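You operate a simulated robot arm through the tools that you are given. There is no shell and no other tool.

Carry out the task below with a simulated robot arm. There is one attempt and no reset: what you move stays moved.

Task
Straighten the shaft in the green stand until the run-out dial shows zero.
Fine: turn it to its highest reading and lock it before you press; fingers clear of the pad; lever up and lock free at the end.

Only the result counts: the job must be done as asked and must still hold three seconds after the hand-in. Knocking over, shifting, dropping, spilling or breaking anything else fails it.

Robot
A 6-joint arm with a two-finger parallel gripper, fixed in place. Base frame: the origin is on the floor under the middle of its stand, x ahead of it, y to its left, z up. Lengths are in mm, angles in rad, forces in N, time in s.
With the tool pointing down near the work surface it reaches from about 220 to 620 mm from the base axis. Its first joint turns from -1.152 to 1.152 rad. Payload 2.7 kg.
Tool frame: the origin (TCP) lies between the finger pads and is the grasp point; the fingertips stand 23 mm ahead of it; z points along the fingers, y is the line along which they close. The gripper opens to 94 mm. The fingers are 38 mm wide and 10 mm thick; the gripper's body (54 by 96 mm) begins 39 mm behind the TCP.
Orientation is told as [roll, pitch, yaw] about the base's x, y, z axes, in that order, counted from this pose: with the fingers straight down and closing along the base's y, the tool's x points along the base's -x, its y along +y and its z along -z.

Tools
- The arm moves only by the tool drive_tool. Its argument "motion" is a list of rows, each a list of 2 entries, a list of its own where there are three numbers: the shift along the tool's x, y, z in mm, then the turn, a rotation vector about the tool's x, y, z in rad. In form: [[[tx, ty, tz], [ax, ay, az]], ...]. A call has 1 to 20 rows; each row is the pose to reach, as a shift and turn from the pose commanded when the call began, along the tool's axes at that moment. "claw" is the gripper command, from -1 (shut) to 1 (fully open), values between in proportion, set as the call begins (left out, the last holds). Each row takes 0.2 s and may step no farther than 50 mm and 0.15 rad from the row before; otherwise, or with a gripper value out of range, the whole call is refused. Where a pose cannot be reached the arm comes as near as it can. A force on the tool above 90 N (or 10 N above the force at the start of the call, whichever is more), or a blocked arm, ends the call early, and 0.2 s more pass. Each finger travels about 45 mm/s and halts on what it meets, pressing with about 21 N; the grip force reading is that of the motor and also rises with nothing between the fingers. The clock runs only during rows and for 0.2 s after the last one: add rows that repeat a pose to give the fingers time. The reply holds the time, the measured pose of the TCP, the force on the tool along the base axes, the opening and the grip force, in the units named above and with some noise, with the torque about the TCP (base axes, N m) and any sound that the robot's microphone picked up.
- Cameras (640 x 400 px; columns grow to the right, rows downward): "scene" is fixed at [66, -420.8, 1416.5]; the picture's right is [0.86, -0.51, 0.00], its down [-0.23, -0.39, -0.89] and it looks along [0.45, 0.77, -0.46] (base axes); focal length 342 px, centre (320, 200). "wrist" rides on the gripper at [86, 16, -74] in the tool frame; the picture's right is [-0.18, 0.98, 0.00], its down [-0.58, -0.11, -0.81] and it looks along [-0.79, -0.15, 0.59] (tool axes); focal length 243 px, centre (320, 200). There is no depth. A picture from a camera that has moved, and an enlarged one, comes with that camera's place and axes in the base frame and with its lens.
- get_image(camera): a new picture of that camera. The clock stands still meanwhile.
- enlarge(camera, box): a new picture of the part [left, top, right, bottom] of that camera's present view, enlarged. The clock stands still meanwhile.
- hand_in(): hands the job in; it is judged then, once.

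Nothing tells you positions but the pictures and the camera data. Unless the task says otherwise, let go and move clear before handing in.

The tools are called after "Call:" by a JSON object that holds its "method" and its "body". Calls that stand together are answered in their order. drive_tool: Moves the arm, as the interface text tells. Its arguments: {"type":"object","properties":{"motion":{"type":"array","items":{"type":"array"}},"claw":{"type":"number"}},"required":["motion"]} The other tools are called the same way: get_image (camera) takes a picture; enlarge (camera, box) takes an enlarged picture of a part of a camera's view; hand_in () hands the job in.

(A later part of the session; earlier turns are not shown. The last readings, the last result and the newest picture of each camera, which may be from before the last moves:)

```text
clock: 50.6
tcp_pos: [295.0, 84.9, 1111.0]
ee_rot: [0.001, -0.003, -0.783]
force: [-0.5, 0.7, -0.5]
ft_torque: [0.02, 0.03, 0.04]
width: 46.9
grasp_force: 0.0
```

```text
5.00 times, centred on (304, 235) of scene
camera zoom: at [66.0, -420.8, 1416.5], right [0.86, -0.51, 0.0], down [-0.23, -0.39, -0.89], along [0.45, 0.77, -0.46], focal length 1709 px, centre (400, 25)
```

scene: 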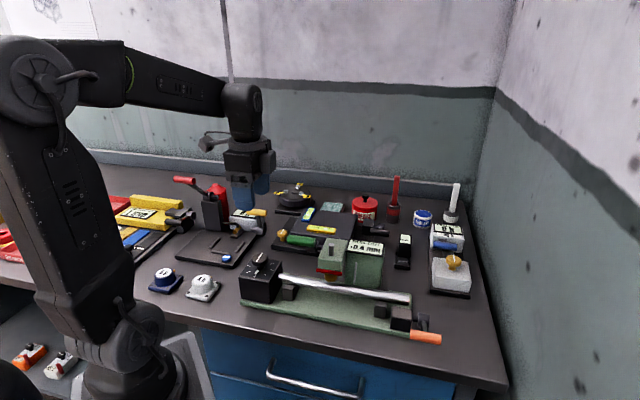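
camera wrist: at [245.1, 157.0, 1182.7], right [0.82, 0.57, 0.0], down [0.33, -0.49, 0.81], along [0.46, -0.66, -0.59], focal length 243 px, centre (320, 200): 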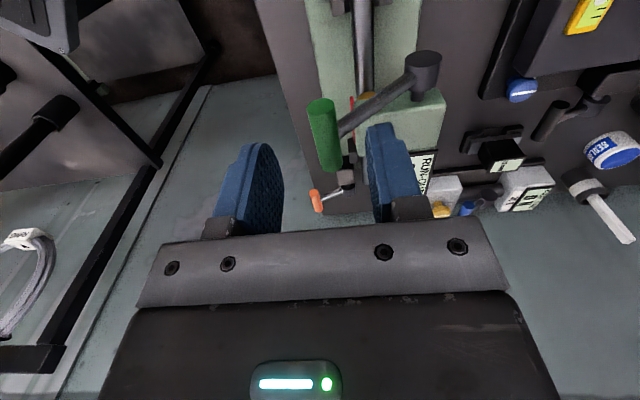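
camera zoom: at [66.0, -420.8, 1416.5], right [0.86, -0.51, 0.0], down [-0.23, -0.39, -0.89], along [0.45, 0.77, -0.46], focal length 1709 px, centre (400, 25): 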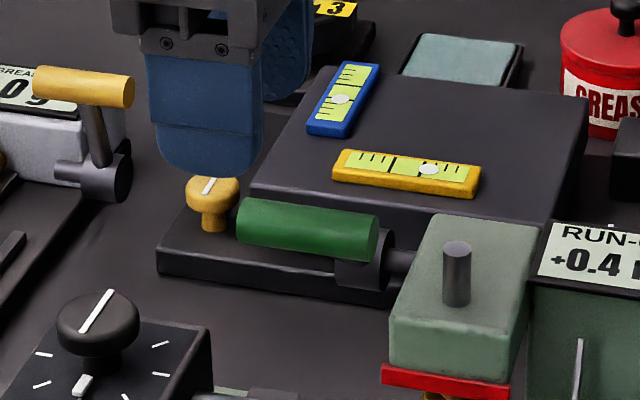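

Alignment over the handle's left half looks right. I'll lower to straddle it.

Call:
{"method": "drive_tool", "body": {"motion": [[[2, 0, 20], [0, 0, 0]], [[2, 0, 40], [0, 0, 0]], [[2, 0, 55], [0, 0, 0]], [[2, 0, 55], [0, 0, 0]]]}}

Call:
{"method": "get_image", "body": {"camera": "wrist"}}

Call:
{"method": "enlarge", "body": {"camera": "scene", "box": [240, 195, 368, 275]}}

```text
clock: 51.6
tcp_pos: [292.6, 84.4, 1054.8]
ee_rot: [0.002, -0.001, -0.781]
force: [-0.6, 0.1, 1.2]
ft_torque: [0.0, -0.01, 0.01]
width: 47.0
grasp_force: 0.1
```

```text
taken
camera wrist: at [241.8, 155.5, 1127.3], right [0.82, 0.57, 0.0], down [0.33, -0.49, 0.81], along [0.46, -0.66, -0.59], focal length 243 px, centre (320, 200)
```

wrist: 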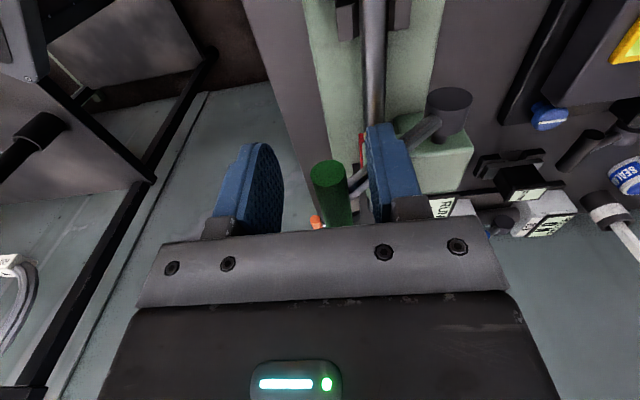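

```text
5.00 times, centred on (304, 235) of scene
camera zoom: at [66.0, -420.8, 1416.5], right [0.86, -0.51, 0.0], down [-0.23, -0.39, -0.89], along [0.45, 0.77, -0.46], focal length 1709 px, centre (400, 25)
```

zoom: 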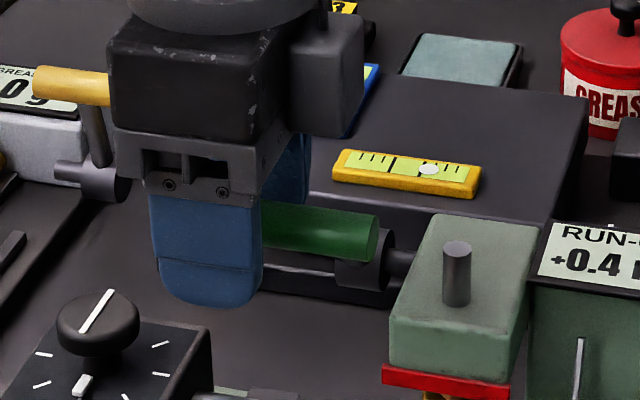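

The handle is between the pads. I'll grip it and then lower slowly along its arc, reading force and dial at each step.

Call:
{"method": "drive_tool", "body": {"motion": [[[0, 0, 0], [0, 0, 0]], [[0, 0, 0], [0, 0, 0]], [[0, 0, 0], [0, 0, 0]], [[0, 0, 0], [0, 0, 0]]], "claw": -1}}

Call:
{"method": "get_image", "body": {"camera": "wrist"}}

```text
clock: 52.6
tcp_pos: [293.1, 85.1, 1054.8]
ee_rot: [0.003, 0.0, -0.782]
force: [12.0, 10.9, -14.3]
ft_torque: [0.06, -0.23, 0.02]
width: 17.4
grasp_force: 45.1
```

```text
taken
camera wrist: at [242.5, 156.2, 1127.2], right [0.82, 0.57, 0.0], down [0.33, -0.49, 0.81], along [0.46, -0.66, -0.59], focal length 243 px, centre (320, 200)
```

wrist: 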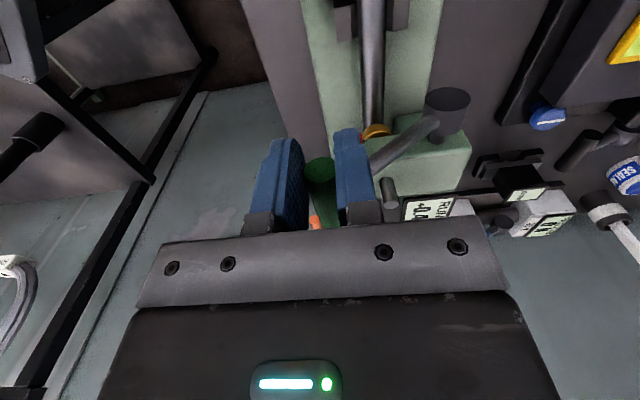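

Gripped at 17.4 mm. I'll lower the handle about 9° along the arc and check the force.

Call:
{"method": "drive_tool", "body": {"motion": [[[0, -1.5, 3.5], [0, 0, 0]], [[0, -4, 6.8], [0, 0, 0]], [[0, -6.5, 10.3], [0, 0, 0]], [[0, -8.6, 13.8], [0, 0, 0]], [[0, -8.6, 13.8], [0, 0, 0]]]}}

Call:
{"method": "enlarge", "body": {"camera": "scene", "box": [300, 225, 400, 290]}}

```text
clock: 53.8
tcp_pos: [287.7, 76.8, 1040.9]
ee_rot: [-0.001, -0.006, -0.781]
force: [16.7, -24.0, 5.3]
ft_torque: [0.03, -0.26, -0.13]
width: 17.6
grasp_force: 44.7
```

```text
6.15 times, centred on (350, 258) of scene
camera zoom: at [66.4, -421.5, 1416.3], right [0.86, -0.51, 0.0], down [-0.23, -0.39, -0.89], along [0.45, 0.77, -0.46], focal length 2103 px, centre (135, -154)
```

zoom: 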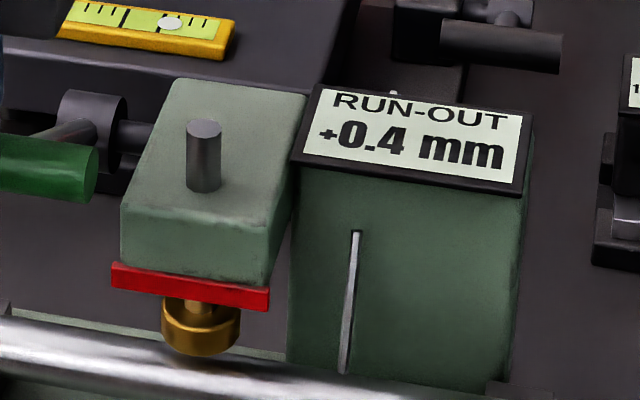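

The ram has come down a few millimetres and the dial still shows +0.4 mm. There is a side pull along the handle, so I'll relieve it before continuing.

Call:
{"method": "drive_tool", "body": {"motion": [[[-0.7, 0, 0], [0, 0, 0]], [[-1.3, 0, 0], [0, 0, 0]], [[-1.3, 0, 0], [0, 0, 0]]]}}

```text
clock: 54.6
tcp_pos: [287.0, 77.5, 1040.0]
ee_rot: [-0.002, -0.001, -0.78]
force: [10.7, -10.0, -3.9]
ft_torque: [-0.87, -0.67, -0.09]
width: 17.5
grasp_force: 44.2
```

Call:
{"method": "drive_tool", "body": {"motion": [[[-0.5, -2, 4], [0, 0, 0]], [[-1, -4, 8], [0, 0, 0]], [[-1, -5.8, 12], [0, 0, 0]], [[-1, -7.5, 16.1], [0, 0, 0]], [[-1, -7.5, 16.1], [0, 0, 0]]]}}

Call:
{"method": "enlarge", "body": {"camera": "scene", "box": [300, 225, 400, 290]}}

Call:
{"method": "get_image", "body": {"camera": "scene"}}

```text
clock: 55.8
tcp_pos: [282.0, 72.5, 1023.8]
ee_rot: [0.004, -0.001, -0.782]
force: [7.0, 15.4, -0.9]
ft_torque: [0.38, -0.2, 0.03]
width: 17.6
grasp_force: 44.8
```

```text
6.15 times, centred on (350, 258) of scene
camera zoom: at [66.2, -420.4, 1416.6], right [0.86, -0.51, 0.0], down [-0.23, -0.39, -0.89], along [0.45, 0.77, -0.46], focal length 2103 px, centre (135, -154)
```

zoom: 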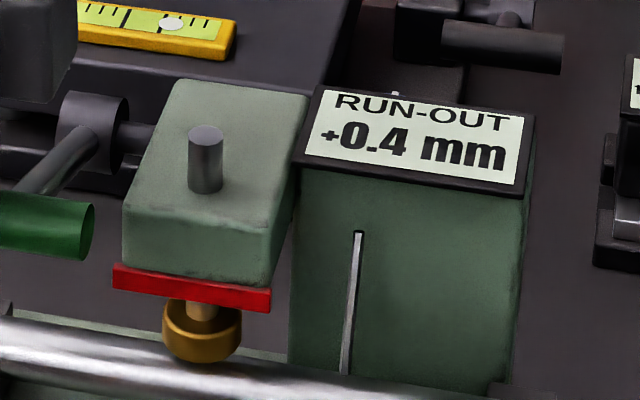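

```text
taken
```

scene: 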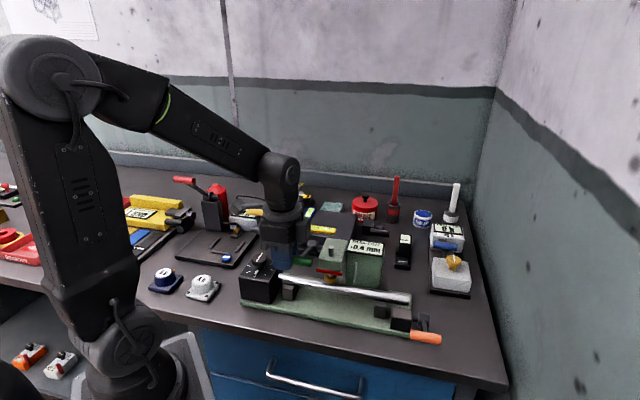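

The ram is about 5 mm lower and the dial is unchanged. I'll continue in smaller steps and look closely at the gap above the shaft.

Call:
{"method": "drive_tool", "body": {"motion": [[[0, -0.6, 3], [0, 0, 0]], [[0, -1.2, 5.5], [0, 0, 0]], [[0, -1.9, 8.5], [0, 0, 0]], [[0, -1.9, 8.5], [0, 0, 0]]]}}

Call:
{"method": "enlarge", "body": {"camera": "scene", "box": [310, 240, 374, 295]}}

```text
clock: 56.8
tcp_pos: [279.9, 71.8, 1015.4]
ee_rot: [-0.001, 0.001, -0.782]
force: [-7.4, 21.3, 0.1]
ft_torque: [0.55, 0.1, 0.01]
width: 17.8
grasp_force: 44.6
```

```text
7.27 times, centred on (342, 268) of scene
camera zoom: at [65.8, -420.2, 1416.7], right [0.86, -0.51, 0.0], down [-0.23, -0.39, -0.89], along [0.45, 0.77, -0.46], focal length 2485 px, centre (160, -291)
```

zoom: 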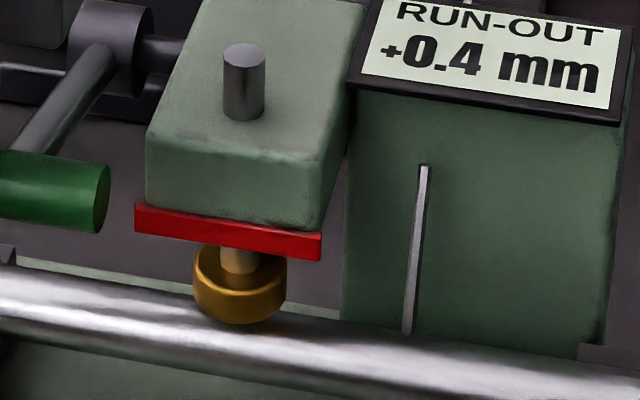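

Call:
{"method": "drive_tool", "body": {"motion": [[[0.6, -0.5, 2], [0, 0, 0]], [[1.2, -1, 4], [0, 0, 0]], [[1.2, -1, 4], [0, 0, 0]]]}}

Call:
{"method": "enlarge", "body": {"camera": "scene", "box": [310, 240, 374, 295]}}

```text
clock: 57.6
tcp_pos: [279.2, 70.7, 1012.0]
ee_rot: [-0.001, -0.004, -0.782]
force: [-7.5, 10.3, 2.9]
ft_torque: [0.34, -0.07, -0.17]
width: 17.5
grasp_force: 45.3
```

```text
7.27 times, centred on (342, 268) of scene
camera zoom: at [65.8, -420.5, 1416.6], right [0.86, -0.51, 0.0], down [-0.23, -0.39, -0.89], along [0.45, 0.77, -0.46], focal length 2485 px, centre (160, -291)
```

zoom: 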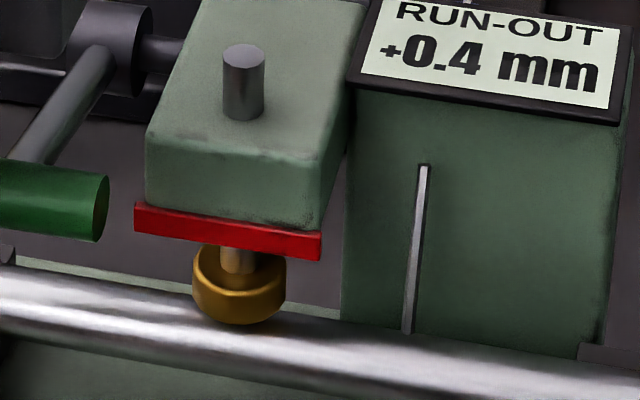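

Call:
{"method": "drive_tool", "body": {"motion": [[[0, -0.5, 2], [0, 0, 0]], [[0, -0.9, 4], [0, 0, 0]], [[0, -0.9, 4], [0, 0, 0]]]}}

Call:
{"method": "enlarge", "body": {"camera": "scene", "box": [310, 240, 374, 295]}}

```text
clock: 58.4
tcp_pos: [278.7, 69.2, 1007.7]
ee_rot: [0.001, -0.003, -0.783]
force: [-2.7, 11.2, 2.2]
ft_torque: [0.1, -0.36, -0.14]
width: 17.4
grasp_force: 45.6
```

```text
7.27 times, centred on (342, 268) of scene
camera zoom: at [65.9, -420.4, 1416.6], right [0.86, -0.51, 0.0], down [-0.23, -0.39, -0.89], along [0.45, 0.77, -0.46], focal length 2485 px, centre (160, -291)
```

zoom: 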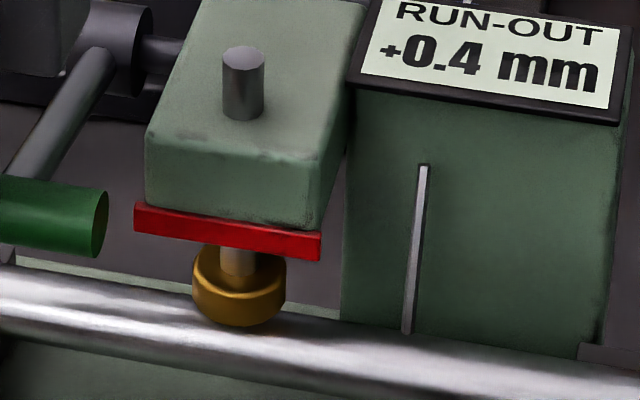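

Call:
{"method": "drive_tool", "body": {"motion": [[[0, -0.4, 3], [0, 0, 0]], [[0, -0.8, 6], [0, 0, 0]], [[0, -0.8, 6], [0, 0, 0]]]}}

Call:
{"method": "enlarge", "body": {"camera": "scene", "box": [310, 240, 374, 295]}}

```text
clock: 59.2
tcp_pos: [277.9, 68.7, 1001.4]
ee_rot: [-0.001, -0.001, -0.781]
force: [-0.1, 1.4, 2.0]
ft_torque: [-0.2, -0.53, -0.15]
width: 17.6
grasp_force: 45.0
```

```text
7.27 times, centred on (342, 268) of scene
camera zoom: at [65.9, -420.7, 1416.5], right [0.86, -0.51, 0.0], down [-0.23, -0.39, -0.89], along [0.45, 0.77, -0.46], focal length 2485 px, centre (160, -291)
```

zoom: 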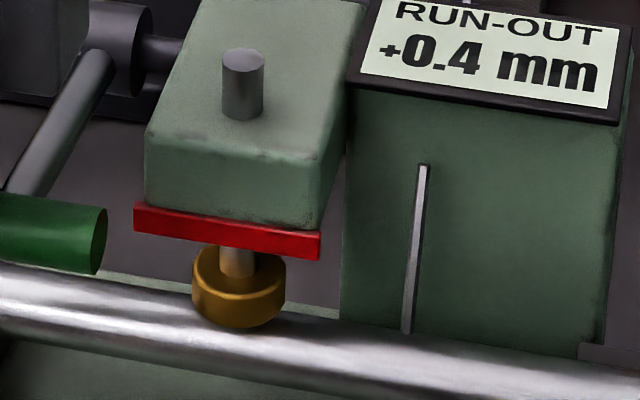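

Call:
{"method": "drive_tool", "body": {"motion": [[[0, -0.2, 3], [0, 0, 0]], [[0, -0.3, 6], [0, 0, 0]], [[0, -0.3, 6], [0, 0, 0]]]}}

Call:
{"method": "enlarge", "body": {"camera": "scene", "box": [310, 240, 374, 295]}}

```text
clock: 60.0
tcp_pos: [278.2, 69.0, 996.2]
ee_rot: [0.0, -0.002, -0.783]
force: [1.7, -8.6, 3.2]
ft_torque: [0.01, -0.33, -0.18]
width: 17.7
grasp_force: 45.3
```

```text
7.27 times, centred on (342, 268) of scene
camera zoom: at [66.0, -421.0, 1416.4], right [0.86, -0.51, 0.0], down [-0.23, -0.39, -0.89], along [0.45, 0.77, -0.46], focal length 2485 px, centre (160, -291)
```

zoom: 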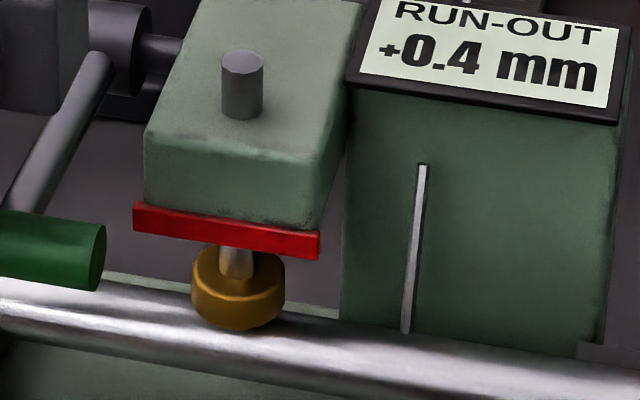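

Call:
{"method": "drive_tool", "body": {"motion": [[[0, 0.1, 3], [0, 0, 0]], [[0, 0.2, 6], [0, 0, 0]], [[0, 0.2, 6], [0, 0, 0]]]}}

Call:
{"method": "enlarge", "body": {"camera": "scene", "box": [310, 240, 374, 295]}}

```text
clock: 60.8
tcp_pos: [277.6, 69.5, 991.1]
ee_rot: [-0.002, -0.002, -0.782]
force: [-3.3, -19.4, 1.8]
ft_torque: [-0.46, -0.51, -0.24]
width: 17.7
grasp_force: 44.7
```

```text
7.27 times, centred on (342, 268) of scene
camera zoom: at [65.9, -421.4, 1416.3], right [0.86, -0.51, 0.0], down [-0.23, -0.39, -0.89], along [0.45, 0.77, -0.46], focal length 2485 px, centre (160, -291)
```

zoom: 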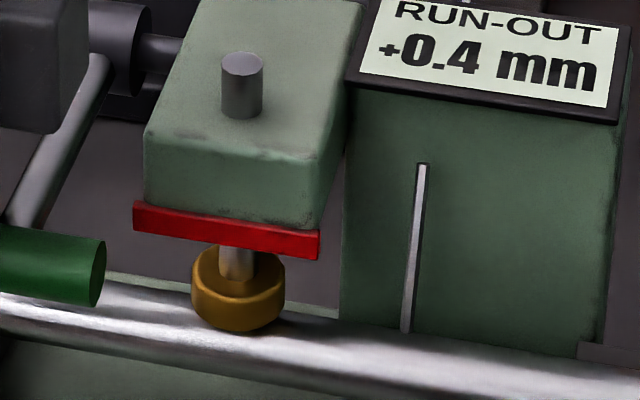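

Call:
{"method": "drive_tool", "body": {"motion": [[[-0.4, -0.6, 3], [0, 0, 0]], [[-0.7, -1, 6], [0, 0, 0]], [[-0.7, -1, 6], [0, 0, 0]]]}}

Call:
{"method": "enlarge", "body": {"camera": "scene", "box": [310, 240, 374, 295]}}

```text
clock: 61.6
tcp_pos: [277.6, 68.9, 985.0]
ee_rot: [0.004, 0.0, -0.781]
force: [-3.1, -2.4, 3.0]
ft_torque: [0.35, -0.07, -0.26]
width: 17.6
grasp_force: 45.1
```

```text
7.27 times, centred on (342, 268) of scene
camera zoom: at [65.9, -420.8, 1416.5], right [0.86, -0.51, 0.0], down [-0.23, -0.39, -0.89], along [0.45, 0.77, -0.46], focal length 2485 px, centre (160, -291)
```

zoom: 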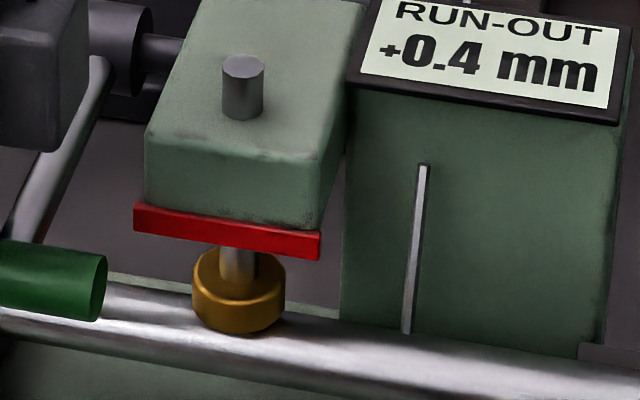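

Call:
{"method": "drive_tool", "body": {"motion": [[[0, 0.1, 2], [0, 0, 0]], [[0, 0.2, 4], [0, 0, 0]], [[0, 0.2, 4], [0, 0, 0]]]}}

Call:
{"method": "enlarge", "body": {"camera": "scene", "box": [310, 240, 374, 295]}}

```text
clock: 62.4
tcp_pos: [277.9, 68.7, 979.4]
ee_rot: [0.003, -0.003, -0.783]
force: [-4.6, 2.3, 1.7]
ft_torque: [0.59, 0.08, -0.33]
width: 17.7
grasp_force: 45.4
```

```text
7.27 times, centred on (342, 268) of scene
camera zoom: at [65.8, -420.7, 1416.5], right [0.86, -0.51, 0.0], down [-0.23, -0.39, -0.89], along [0.45, 0.77, -0.46], focal length 2485 px, centre (160, -291)
```

zoom: 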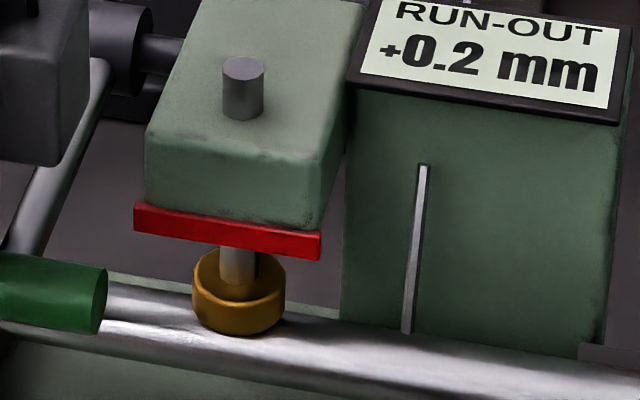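

The pad has reached the shaft and the dial dropped to +0.2 mm under load. I'll press in 1.5–2 mm handle steps, then release to see how much it springs back.

Call:
{"method": "drive_tool", "body": {"motion": [[[0, 0.1, 1], [0, 0, 0]], [[0, 0.2, 2], [0, 0, 0]], [[0, 0.2, 2], [0, 0, 0]]]}}

Call:
{"method": "enlarge", "body": {"camera": "scene", "box": [310, 240, 374, 295]}}

```text
clock: 63.2
tcp_pos: [276.8, 68.9, 978.8]
ee_rot: [0.002, -0.002, -0.782]
force: [4.9, 1.5, 4.1]
ft_torque: [0.0, -0.53, -0.28]
width: 17.6
grasp_force: 44.9
```

```text
7.27 times, centred on (342, 268) of scene
camera zoom: at [66.1, -420.8, 1416.5], right [0.86, -0.51, 0.0], down [-0.23, -0.39, -0.89], along [0.45, 0.77, -0.46], focal length 2485 px, centre (160, -291)
```

zoom: 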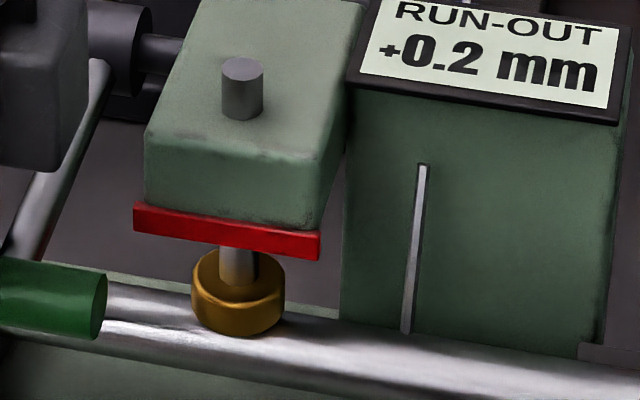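

Call:
{"method": "drive_tool", "body": {"motion": [[[0, 0.1, 1], [0, 0, 0]], [[0, 0.2, 2], [0, 0, 0]], [[0, 0.2, 2], [0, 0, 0]]]}}

Call:
{"method": "enlarge", "body": {"camera": "scene", "box": [310, 240, 374, 295]}}

```text
clock: 64.0
tcp_pos: [277.7, 69.4, 976.7]
ee_rot: [0.003, -0.001, -0.782]
force: [4.9, 7.9, 3.4]
ft_torque: [-0.07, -0.43, -0.1]
width: 17.5
grasp_force: 45.1
```

```text
7.27 times, centred on (342, 268) of scene
camera zoom: at [66.1, -420.5, 1416.6], right [0.86, -0.51, 0.0], down [-0.23, -0.39, -0.89], along [0.45, 0.77, -0.46], focal length 2485 px, centre (160, -291)
```

zoom: 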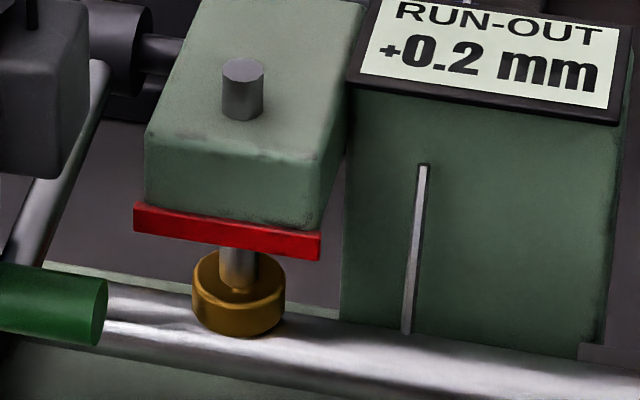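

Call:
{"method": "drive_tool", "body": {"motion": [[[0, 0.1, 1], [0, 0, 0]], [[0, 0.2, 2], [0, 0, 0]], [[0, 0.2, 2], [0, 0, 0]]]}}

Call:
{"method": "enlarge", "body": {"camera": "scene", "box": [310, 240, 374, 295]}}

```text
clock: 64.8
tcp_pos: [277.7, 69.3, 973.2]
ee_rot: [0.0, 0.0, -0.784]
force: [-3.2, 14.4, 2.4]
ft_torque: [0.21, -0.2, -0.16]
width: 17.6
grasp_force: 44.6
```

```text
7.27 times, centred on (342, 268) of scene
camera zoom: at [65.9, -420.4, 1416.6], right [0.86, -0.51, 0.0], down [-0.23, -0.39, -0.89], along [0.45, 0.77, -0.46], focal length 2485 px, centre (160, -291)
```

zoom: 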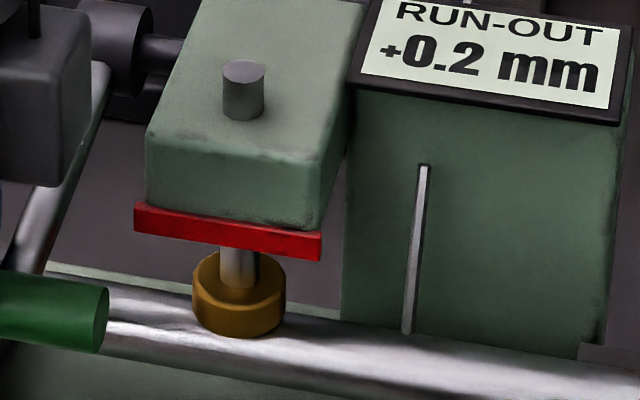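

Call:
{"method": "drive_tool", "body": {"motion": [[[0.3, 0, 1], [0, 0, 0]], [[0.5, 0.1, 2], [0, 0, 0]], [[0.5, 0.1, 2], [0, 0, 0]]]}}

Call:
{"method": "enlarge", "body": {"camera": "scene", "box": [310, 240, 374, 295]}}

```text
clock: 65.6
tcp_pos: [278.9, 69.8, 971.2]
ee_rot: [-0.001, -0.002, -0.783]
force: [-2.6, 4.6, 3.7]
ft_torque: [-0.04, -0.4, -0.31]
width: 17.7
grasp_force: 44.3
```

```text
7.27 times, centred on (342, 268) of scene
camera zoom: at [65.9, -420.6, 1416.6], right [0.86, -0.51, 0.0], down [-0.23, -0.39, -0.89], along [0.45, 0.77, -0.46], focal length 2485 px, centre (160, -291)
```

zoom: 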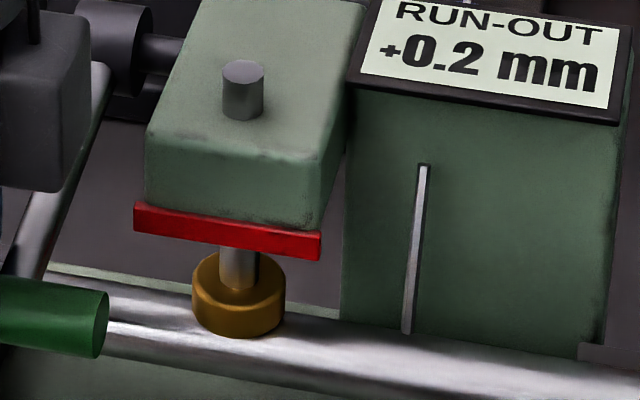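

The dial has held at +0.2 mm through another 8 mm of handle travel with hardly any force, so one stroke seems to take out a fixed amount. I'll lift the lever a little to see what reading remains.

Call:
{"method": "drive_tool", "body": {"motion": [[[-0.3, -0.4, -4], [0, 0, 0]], [[-0.5, -0.7, -8], [0, 0, 0]], [[-0.5, -0.8, -12], [0, 0, 0]], [[0, 0, -18], [0, 0, 0]], [[0, 0, -18], [0, 0, 0]]]}}

Call:
{"method": "enlarge", "body": {"camera": "scene", "box": [310, 240, 374, 295]}}

```text
clock: 66.8
tcp_pos: [276.8, 69.3, 990.3]
ee_rot: [-0.001, -0.001, -0.782]
force: [4.7, -3.0, -4.2]
ft_torque: [-0.36, -0.04, -0.06]
width: 17.6
grasp_force: 45.3
```

```text
7.27 times, centred on (342, 268) of scene
camera zoom: at [66.1, -420.8, 1416.5], right [0.86, -0.51, 0.0], down [-0.23, -0.39, -0.89], along [0.45, 0.77, -0.46], focal length 2485 px, centre (160, -291)
```

zoom: 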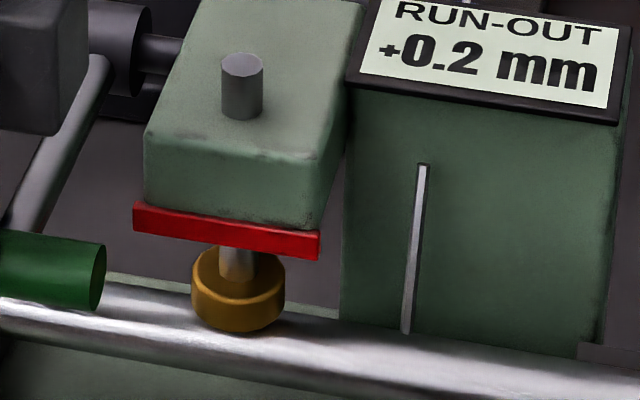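

The +0.2 mm is permanent. I'll raise the lever all the way back up along its arc and then repeat the stroke.

Call:
{"method": "drive_tool", "body": {"motion": [[[0, 0, -6], [0, 0, 0]], [[0, 0.2, -12], [0, 0, 0]], [[0, 1.0, -18], [0, 0, 0]], [[0, 2.7, -26], [0, 0, 0]], [[-0.5, 4.9, -34.5], [0, 0, 0]], [[-0.2, 8.3, -42.7], [0, 0, 0]], [[0.3, 12.3, -50.6], [0, 0, 0]], [[0.5, 16.5, -58], [0, 0, 0]], [[0.7, 19.5, -63], [0, 0, 0]], [[0.7, 19.5, -63], [0, 0, 0]]]}}

Call:
{"method": "enlarge", "body": {"camera": "scene", "box": [290, 220, 400, 295]}}

Call:
{"method": "get_image", "body": {"camera": "wrist"}}

```text
clock: 69.0
tcp_pos: [290.8, 81.4, 1052.9]
ee_rot: [-0.002, -0.005, -0.782]
force: [-9.0, -38.6, 18.9]
ft_torque: [-0.42, 0.41, -0.46]
width: 17.7
grasp_force: 44.6
```

```text
5.33 times, centred on (345, 258) of scene
camera zoom: at [65.5, -422.0, 1416.1], right [0.86, -0.51, 0.0], down [-0.23, -0.39, -0.89], along [0.45, 0.77, -0.46], focal length 1823 px, centre (187, -107)
```

zoom: 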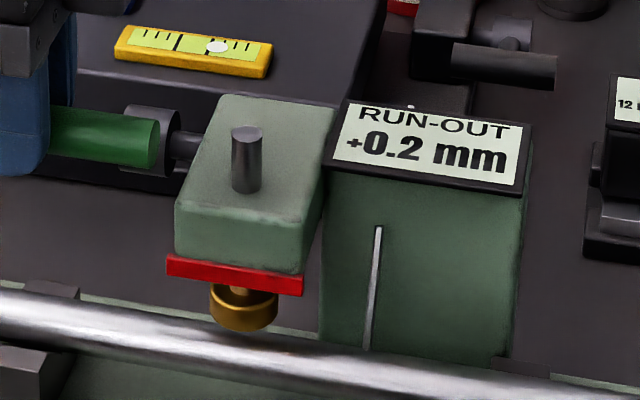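

```text
taken
camera wrist: at [240.4, 155.1, 1125.7], right [0.82, 0.57, 0.0], down [0.34, -0.48, 0.81], along [0.46, -0.67, -0.59], focal length 243 px, centre (320, 200)
```

wrist: 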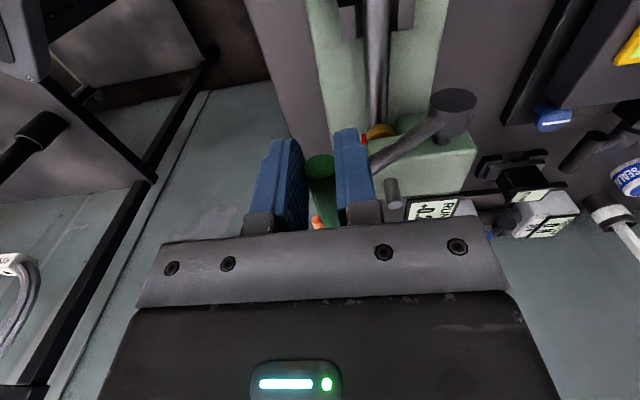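

Reading stays at +0.2 mm and the lever is nearly up, but the grip is loaded outward and it isn't quite at its original height. I'll relieve that and lift the last bit.

Call:
{"method": "drive_tool", "body": {"motion": [[[-0.8, -1.5, -1.5], [0, 0, 0]], [[-1, -1.5, -3.5], [0, 0, 0]], [[-1, 0, -6], [0, 0, 0]], [[-1, 0, -6], [0, 0, 0]]]}}

Call:
{"method": "enlarge", "body": {"camera": "scene", "box": [264, 215, 360, 275]}}

```text
clock: 70.0
tcp_pos: [292.5, 86.3, 1059.2]
ee_rot: [0.006, -0.002, -0.779]
force: [18.8, 4.1, -18.5]
ft_torque: [-0.49, -0.54, 0.12]
width: 17.4
grasp_force: 45.3
```

```text
6.67 times, centred on (312, 245) of scene
camera zoom: at [66.8, -420.5, 1416.5], right [0.86, -0.51, 0.0], down [-0.23, -0.39, -0.89], along [0.45, 0.77, -0.46], focal length 2278 px, centre (373, -100)
```

zoom: 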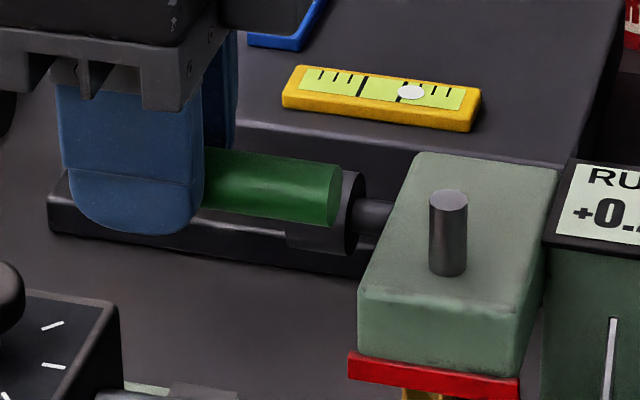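

Call:
{"method": "drive_tool", "body": {"motion": [[[0, 1.7, -1.2], [0, 0, 0]], [[0, 3.4, -2.5], [0, 0, 0]], [[0, 5, -3.7], [0, 0, 0]], [[0, 5, -3.7], [0, 0, 0]]]}}

Call:
{"method": "enlarge", "body": {"camera": "scene", "box": [264, 215, 360, 275]}}

```text
clock: 71.0
tcp_pos: [294.8, 86.6, 1061.0]
ee_rot: [-0.005, 0.0, -0.783]
force: [2.6, -7.6, -19.5]
ft_torque: [-0.28, -0.08, -0.17]
width: 17.3
grasp_force: 45.7
```

```text
6.67 times, centred on (312, 245) of scene
camera zoom: at [66.2, -421.0, 1416.4], right [0.86, -0.51, 0.0], down [-0.23, -0.39, -0.89], along [0.45, 0.77, -0.46], focal length 2278 px, centre (373, -100)
```

zoom: 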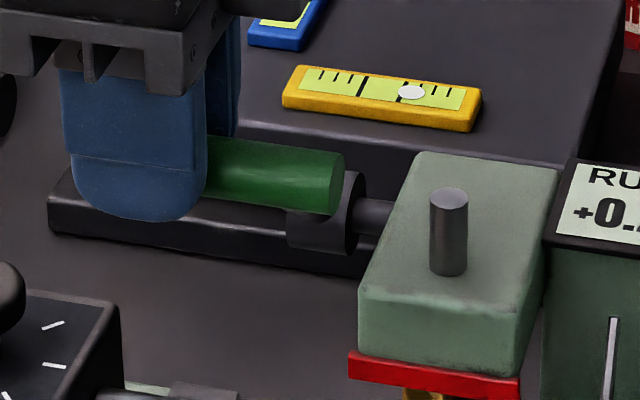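

The lever is back at its original up position. I'll re-seat the grip a little lower on the handle before the second stroke.

Call:
{"method": "drive_tool", "body": {"motion": [[[0, 0, 0], [0, 0, 0]], [[0, 0, 0], [0, 0, 0]], [[0, 0, 0], [0, 0, 0]], [[0, -0.5, 3], [0, 0, 0]], [[0, -1, 6], [0, 0, 0]], [[0, -1, 6], [0, 0, 0]]], "claw": -0.1}}

Call:
{"method": "get_image", "body": {"camera": "wrist"}}

Call:
{"method": "enlarge", "body": {"camera": "scene", "box": [264, 215, 360, 275]}}

```text
clock: 72.4
tcp_pos: [294.4, 86.3, 1056.8]
ee_rot: [0.0, -0.002, -0.784]
force: [0.1, 1.1, -0.8]
ft_torque: [-0.01, 0.03, -0.04]
width: 42.3
grasp_force: 0.1
```

```text
taken
camera wrist: at [244.3, 158.3, 1129.3], right [0.82, 0.57, 0.0], down [0.33, -0.49, 0.81], along [0.46, -0.66, -0.59], focal length 243 px, centre (320, 200)
```

wrist: 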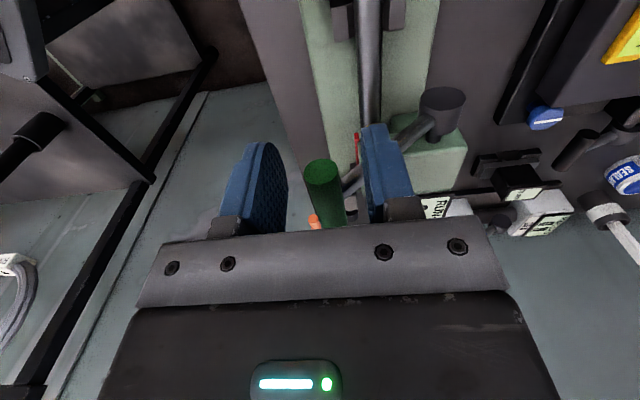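

```text
6.67 times, centred on (312, 245) of scene
camera zoom: at [66.0, -420.8, 1416.5], right [0.86, -0.51, 0.0], down [-0.23, -0.39, -0.89], along [0.45, 0.77, -0.46], focal length 2278 px, centre (373, -100)
```

zoom: 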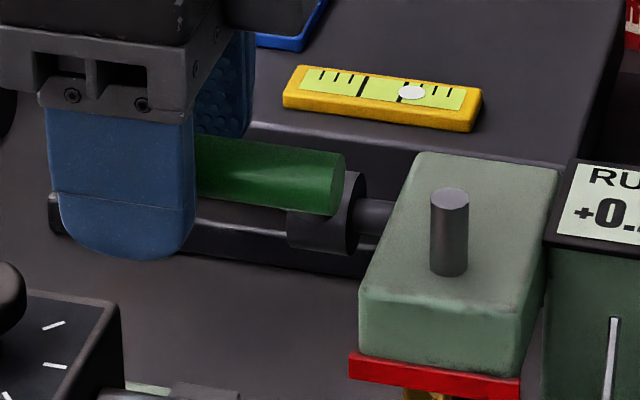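

Call:
{"method": "drive_tool", "body": {"motion": [[[0, 0, 0], [0, 0, 0]], [[0, 0, 0], [0, 0, 0]], [[0, 0, 0], [0, 0, 0]], [[0, 0, 0], [0, 0, 0]]], "claw": -1}}

```text
clock: 73.4
tcp_pos: [294.6, 86.4, 1056.6]
ee_rot: [0.001, -0.003, -0.781]
force: [-1.0, -1.9, -1.2]
ft_torque: [-0.07, 0.04, -0.16]
width: 17.3
grasp_force: 44.9
```

The grip is centred with no load. I'll run the second stroke down the same arc to just above where the pad met the shaft.

Call:
{"method": "drive_tool", "body": {"motion": [[[0, -3.4, 4.7], [0, 0, 0]], [[0, -6.4, 9.1], [0, 0, 0]], [[0, -9.1, 13.6], [0, 0, 0]], [[0, -11.6, 18.3], [0, 0, 0]], [[0, -13.9, 23.1], [0, 0, 0]], [[0, -15.9, 28.1], [0, 0, 0]], [[0, -17.6, 33.1], [0, 0, 0]], [[0, -19.1, 38.2], [0, 0, 0]], [[0, -20.3, 43.4], [0, 0, 0]], [[0, -21.2, 48.6], [0, 0, 0]], [[0, -21.9, 53.9], [0, 0, 0]], [[0, -22.2, 59.3], [0, 0, 0]], [[0, -22.3, 64.6], [0, 0, 0]], [[0, -22.3, 64.6], [0, 0, 0]]]}}

Call:
{"method": "enlarge", "body": {"camera": "scene", "box": [310, 240, 374, 295]}}

```text
clock: 76.4
tcp_pos: [278.3, 67.2, 989.8]
ee_rot: [-0.009, 0.0, -0.783]
force: [-15.5, -28.8, 0.8]
ft_torque: [-0.96, -0.82, -0.52]
width: 17.5
grasp_force: 45.2
```

```text
7.27 times, centred on (342, 268) of scene
camera zoom: at [65.5, -421.6, 1416.3], right [0.86, -0.51, 0.0], down [-0.23, -0.39, -0.89], along [0.45, 0.77, -0.46], focal length 2485 px, centre (160, -291)
```

zoom: 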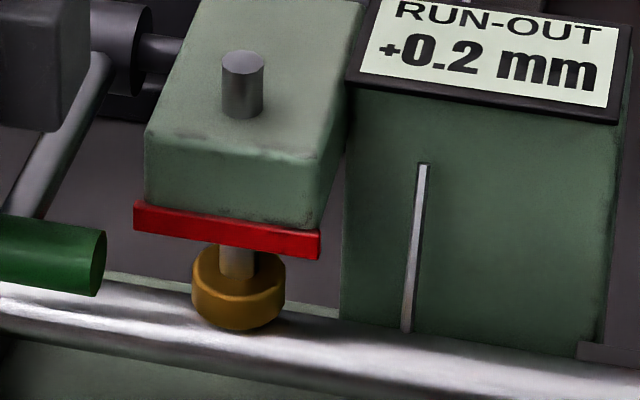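

Call:
{"method": "drive_tool", "body": {"motion": [[[0, -1, 2], [0, 0, 0]], [[0, -2, 4], [0, 0, 0]], [[0, -2, 6], [0, 0, 0]], [[0, -2, 6], [0, 0, 0]]]}}

Call:
{"method": "enlarge", "body": {"camera": "scene", "box": [310, 240, 374, 295]}}

```text
clock: 77.4
tcp_pos: [278.7, 69.0, 985.9]
ee_rot: [0.002, -0.002, -0.78]
force: [-3.4, -21.3, 2.1]
ft_torque: [0.41, 0.23, -0.35]
width: 17.6
grasp_force: 44.8
```

```text
7.27 times, centred on (342, 268) of scene
camera zoom: at [65.9, -421.4, 1416.3], right [0.86, -0.51, 0.0], down [-0.23, -0.39, -0.89], along [0.45, 0.77, -0.46], focal length 2485 px, centre (160, -291)
```

zoom: 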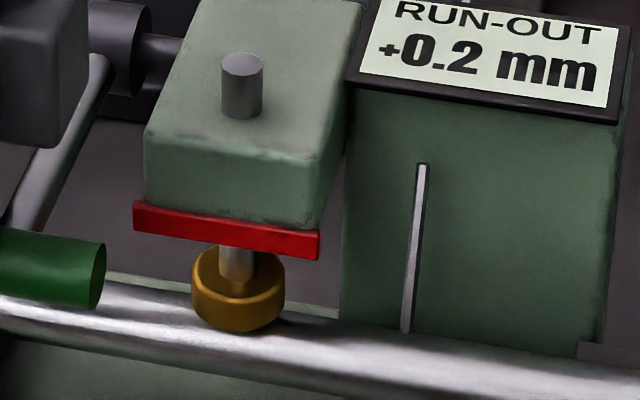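

Call:
{"method": "drive_tool", "body": {"motion": [[[-0.6, -0.7, 2], [0, 0, 0]], [[-0.6, -1.0, 4], [0, 0, 0]], [[-0.6, -1.0, 4], [0, 0, 0]]]}}

Call:
{"method": "enlarge", "body": {"camera": "scene", "box": [310, 240, 374, 295]}}

```text
clock: 78.2
tcp_pos: [278.4, 68.6, 981.9]
ee_rot: [0.001, -0.001, -0.783]
force: [-17.7, 8.7, 1.1]
ft_torque: [0.21, -0.13, -0.26]
width: 17.5
grasp_force: 45.7
```

```text
7.27 times, centred on (342, 268) of scene
camera zoom: at [65.5, -420.5, 1416.6], right [0.86, -0.51, 0.0], down [-0.23, -0.39, -0.89], along [0.45, 0.77, -0.46], focal length 2485 px, centre (160, -291)
```

zoom: 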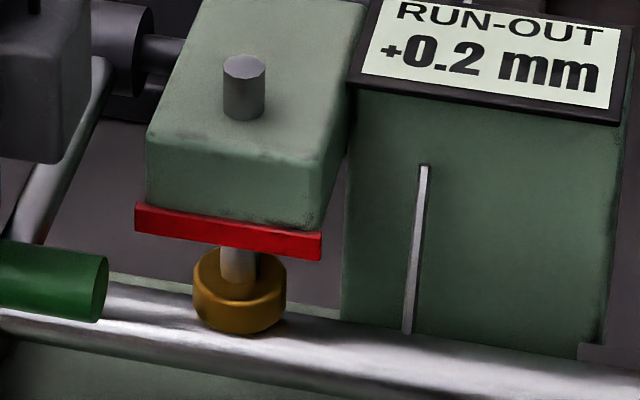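

Call:
{"method": "drive_tool", "body": {"motion": [[[0.6, 0, 1.5], [0, 0, 0]], [[0.8, 0, 3], [0, 0, 0]], [[0.8, 0, 3], [0, 0, 0]]]}}

Call:
{"method": "enlarge", "body": {"camera": "scene", "box": [310, 240, 374, 295]}}

```text
clock: 79.0
tcp_pos: [277.2, 68.2, 978.2]
ee_rot: [0.004, -0.003, -0.782]
force: [-9.7, 20.7, 2.6]
ft_torque: [0.46, 0.07, -0.17]
width: 17.8
grasp_force: 45.1
```

```text
7.27 times, centred on (342, 268) of scene
camera zoom: at [65.7, -420.2, 1416.7], right [0.86, -0.51, 0.0], down [-0.23, -0.39, -0.89], along [0.45, 0.77, -0.46], focal length 2485 px, centre (160, -291)
```

zoom: 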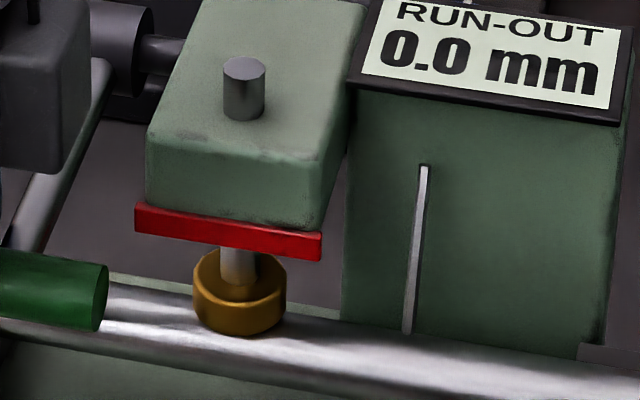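

The dial now shows 0.0 mm. I'll stop pressing and raise the lever back up along its arc.

Call:
{"method": "drive_tool", "body": {"motion": [[[0, 0.2, -5.3], [0, 0, 0]], [[0, 0, -10.7], [0, 0, 0]], [[0, 0, -16], [0, 0, 0]], [[0, 0, -21.3], [0, 0, 0]], [[0, 0.6, -26.6], [0, 0, 0]], [[0, 1.5, -31.9], [0, 0, 0]], [[0, 2.7, -37.1], [0, 0, 0]], [[0, 4.2, -42.2], [0, 0, 0]], [[0, 6.0, -47.2], [0, 0, 0]], [[0, 8.0, -52.2], [0, 0, 0]], [[0, 10.2, -57], [0, 0, 0]], [[0, 12.6, -61.7], [0, 0, 0]], [[0, 12.6, -61.7], [0, 0, 0]]]}}

Call:
{"method": "enlarge", "body": {"camera": "scene", "box": [290, 220, 400, 295]}}

```text
clock: 81.8
tcp_pos: [287.6, 79.4, 1038.9]
ee_rot: [0.014, -0.007, -0.781]
force: [41.8, 25.8, -34.2]
ft_torque: [0.39, 0.31, 0.07]
width: 17.7
grasp_force: 45.1
```

```text
5.33 times, centred on (345, 258) of scene
camera zoom: at [67.6, -419.9, 1416.7], right [0.86, -0.51, 0.0], down [-0.23, -0.39, -0.89], along [0.45, 0.77, -0.46], focal length 1823 px, centre (187, -107)
```

zoom: 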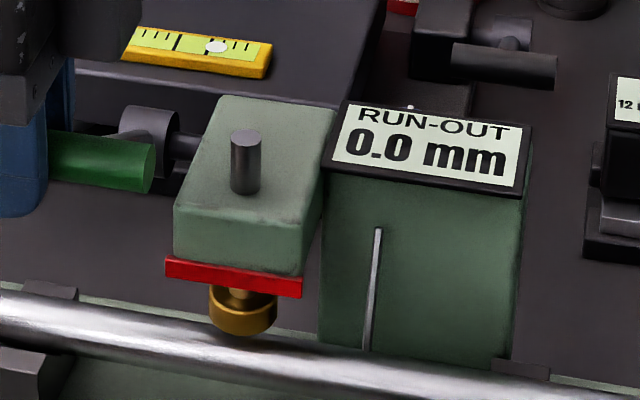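

Still 0.0 mm. The tool is a bit far out from the arc, so I'll relieve that and then finish lifting.

Call:
{"method": "drive_tool", "body": {"motion": [[[0, 1.5, 0.7], [0, 0, 0]], [[0, 3.2, 1.4], [0, 0, 0]], [[0, 3.2, 1.4], [0, 0, 0]]]}}

Call:
{"method": "drive_tool", "body": {"motion": [[[0, 1.6, -2.6], [0, 0, 0]], [[0, 3.2, -5.1], [0, 0, 0]], [[0, 5.2, -7.8], [0, 0, 0]], [[0, 5.2, -7.8], [0, 0, 0]]]}}

Call:
{"method": "enlarge", "body": {"camera": "scene", "box": [264, 215, 360, 275]}}

```text
clock: 82.6
tcp_pos: [288.3, 79.3, 1037.6]
ee_rot: [0.003, -0.004, -0.781]
force: [15.7, 7.4, -6.8]
ft_torque: [-0.49, -0.87, -0.15]
width: 17.7
grasp_force: 45.5
```

```text
clock: 83.6
tcp_pos: [292.1, 82.1, 1047.8]
ee_rot: [-0.001, -0.002, -0.784]
force: [11.9, -14.7, -5.1]
ft_torque: [-0.03, 0.35, -0.16]
width: 17.8
grasp_force: 44.7
```

```text
6.67 times, centred on (312, 245) of scene
camera zoom: at [66.4, -421.2, 1416.3], right [0.86, -0.51, 0.0], down [-0.23, -0.39, -0.89], along [0.45, 0.77, -0.46], focal length 2278 px, centre (373, -100)
```

zoom: 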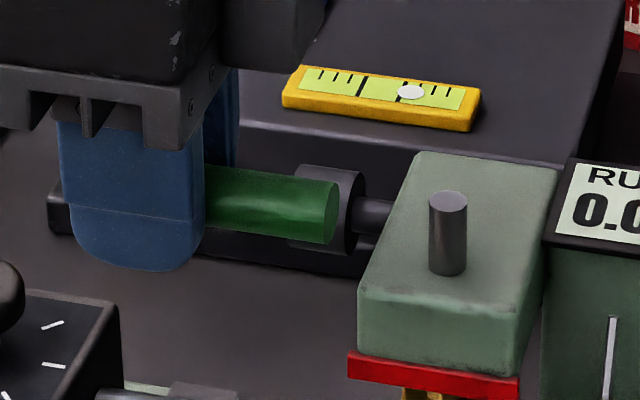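

Call:
{"method": "drive_tool", "body": {"motion": [[[-0.5, 1.6, -2.2], [0, 0, 0]], [[-1, 3.2, -4.5], [0, 0, 0]], [[-1, 5, -6.8], [0, 0, 0]], [[-1, 6.3, -8.7], [0, 0, 0]], [[-1, 6.3, -8.7], [0, 0, 0]]]}}

Call:
{"method": "enlarge", "body": {"camera": "scene", "box": [264, 215, 360, 275]}}

```text
clock: 84.8
tcp_pos: [295.3, 86.3, 1054.1]
ee_rot: [-0.004, 0.001, -0.783]
force: [-11.2, -17.7, -9.3]
ft_torque: [-0.84, -0.52, -0.29]
width: 17.9
grasp_force: 45.5
```

```text
6.67 times, centred on (312, 245) of scene
camera zoom: at [65.7, -421.3, 1416.4], right [0.86, -0.51, 0.0], down [-0.23, -0.39, -0.89], along [0.45, 0.77, -0.46], focal length 2278 px, centre (373, -100)
```

zoom: 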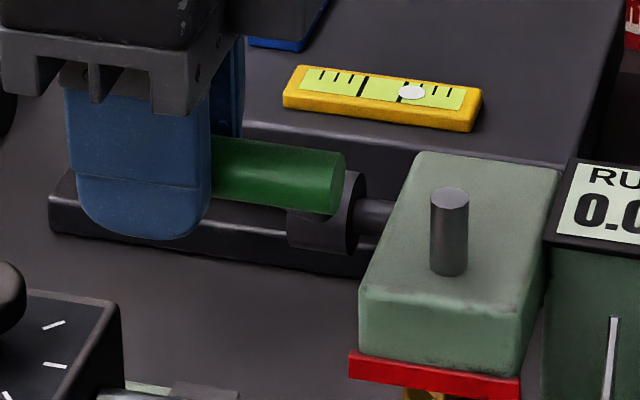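

The lever is back in its original up position and the dial reads 0.0. I'll open the fingers and rise clear.

Call:
{"method": "drive_tool", "body": {"motion": [[[0, -1, 0], [0, 0, 0]], [[0, -1, 0], [0, 0, 0]], [[0, -1, 0], [0, 0, 0]], [[0, -1, 0], [0, 0, 0]]], "claw": 0}}

Call:
{"method": "drive_tool", "body": {"motion": [[[0, 0, -30], [0, 0, 0]], [[0, 0, -70], [0, 0, 0]], [[0, 0, -70], [0, 0, 0]]]}}

Call:
{"method": "enlarge", "body": {"camera": "scene", "box": [264, 215, 400, 300]}}

Call:
{"method": "get_image", "body": {"camera": "wrist"}}

```text
clock: 85.8
tcp_pos: [296.1, 86.5, 1056.6]
ee_rot: [0.002, -0.002, -0.781]
force: [-0.3, 0.6, 0.2]
ft_torque: [-0.03, 0.01, 0.02]
width: 47.0
grasp_force: 0.1
```

```text
clock: 86.6
tcp_pos: [295.1, 83.5, 1126.8]
ee_rot: [0.003, -0.001, -0.782]
force: [0.6, 0.1, 0.8]
ft_torque: [0.02, 0.02, 0.02]
width: 46.7
grasp_force: 0.0
```

```text
4.71 times, centred on (332, 258) of scene
camera zoom: at [66.0, -420.8, 1416.5], right [0.86, -0.51, 0.0], down [-0.23, -0.39, -0.89], along [0.45, 0.77, -0.46], focal length 1608 px, centre (264, -71)
```

zoom: 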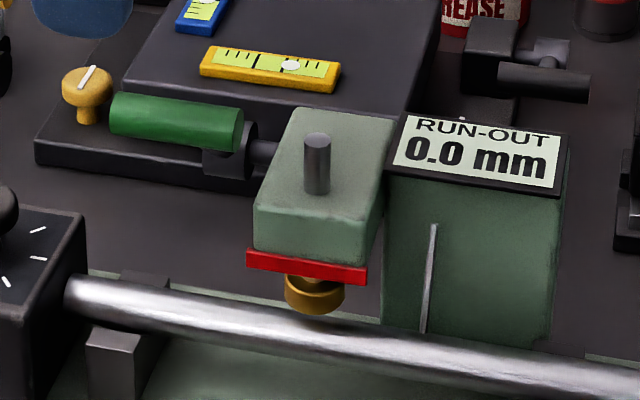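

```text
taken
camera wrist: at [244.4, 155.6, 1198.9], right [0.82, 0.57, 0.0], down [0.33, -0.49, 0.81], along [0.46, -0.66, -0.59], focal length 243 px, centre (320, 200)
```

wrist: 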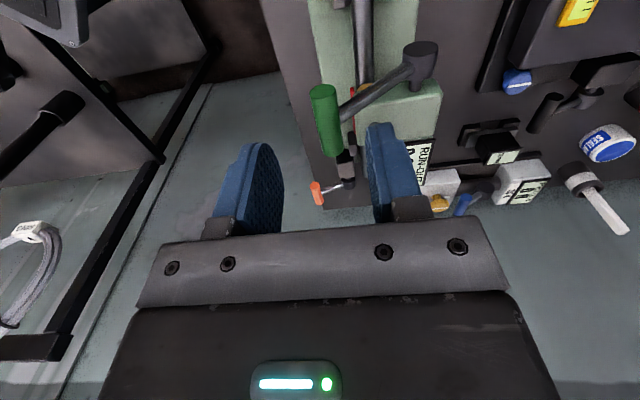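

The dial shows 0.0 mm with the lever up. Now I'll go back to the orange lock lever to set it free again.

Call:
{"method": "drive_tool", "body": {"motion": [[[-43, -8, 0], [0, 0, 0]], [[-86, -16, 0], [0, 0, 0]], [[-129, -24, 0], [0, 0, 0]], [[-172, -32, 0], [0, 0, 0]], [[-215, -40, 0], [0, 0, 0]], [[-258, -48, 0], [0, 0, 0]], [[-299, -56, 0], [0, 0, 0]], [[-299, -56, 40], [0, 0, 0]], [[-299, -56, 80], [0, 0, 0]], [[-299, -56, 115], [0, 0, 0]], [[-299, -56, 115], [0, 0, 0]]]}}

Call:
{"method": "get_image", "body": {"camera": "wrist"}}

Call:
{"method": "enlarge", "body": {"camera": "scene", "box": [368, 270, 496, 350]}}

```text
clock: 89.0
tcp_pos: [469.2, -165.8, 1008.4]
ee_rot: [0.002, -0.002, -0.783]
force: [0.1, -0.4, 0.4]
ft_torque: [-0.03, -0.01, -0.01]
width: 47.1
grasp_force: 0.0
```

```text
taken
camera wrist: at [418.7, -93.4, 1081.4], right [0.82, 0.57, 0.0], down [0.33, -0.49, 0.81], along [0.46, -0.66, -0.59], focal length 243 px, centre (320, 200)
```

wrist: 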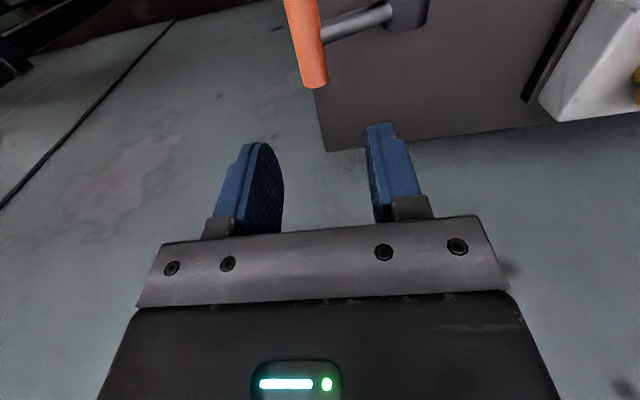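

```text
5.00 times, centred on (432, 310) of scene
camera zoom: at [66.0, -420.8, 1416.5], right [0.86, -0.51, 0.0], down [-0.23, -0.39, -0.89], along [0.45, 0.77, -0.46], focal length 1709 px, centre (-240, -350)
```

zoom: 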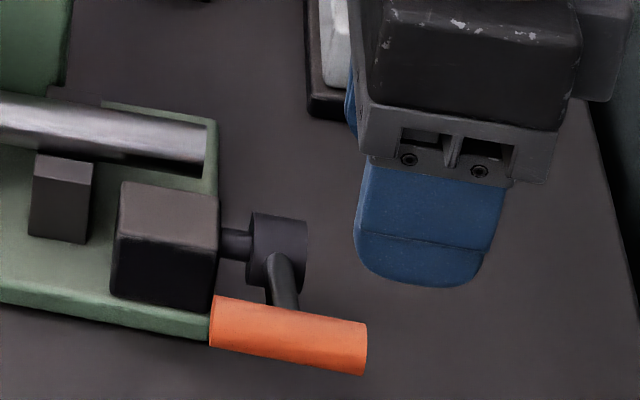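

Aligned over the handle's outer end. I'll descend with a 3 mm correction so the fingers straddle it.

Call:
{"method": "drive_tool", "body": {"motion": [[[0, -3, 25], [0, 0, 0]], [[0, -3, 50], [0, 0, 0]], [[0, -3, 70], [0, 0, 0]], [[0, -3, 80], [0, 0, 0]], [[0, -3, 80], [0, 0, 0]]]}}

Call:
{"method": "get_image", "body": {"camera": "wrist"}}

```text
clock: 90.2
tcp_pos: [466.9, -167.8, 930.4]
ee_rot: [0.0, -0.003, -0.782]
force: [0.3, 0.0, 0.2]
ft_torque: [0.0, -0.02, 0.06]
width: 47.1
grasp_force: 0.0
```

```text
taken
camera wrist: at [416.2, -95.4, 1003.2], right [0.82, 0.57, 0.0], down [0.33, -0.49, 0.81], along [0.46, -0.66, -0.59], focal length 243 px, centre (320, 200)
```

wrist: 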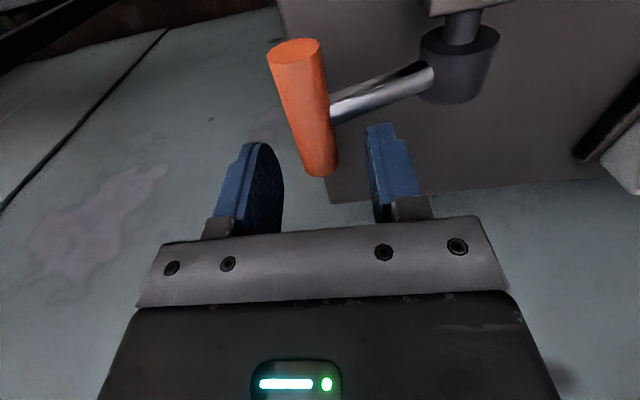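

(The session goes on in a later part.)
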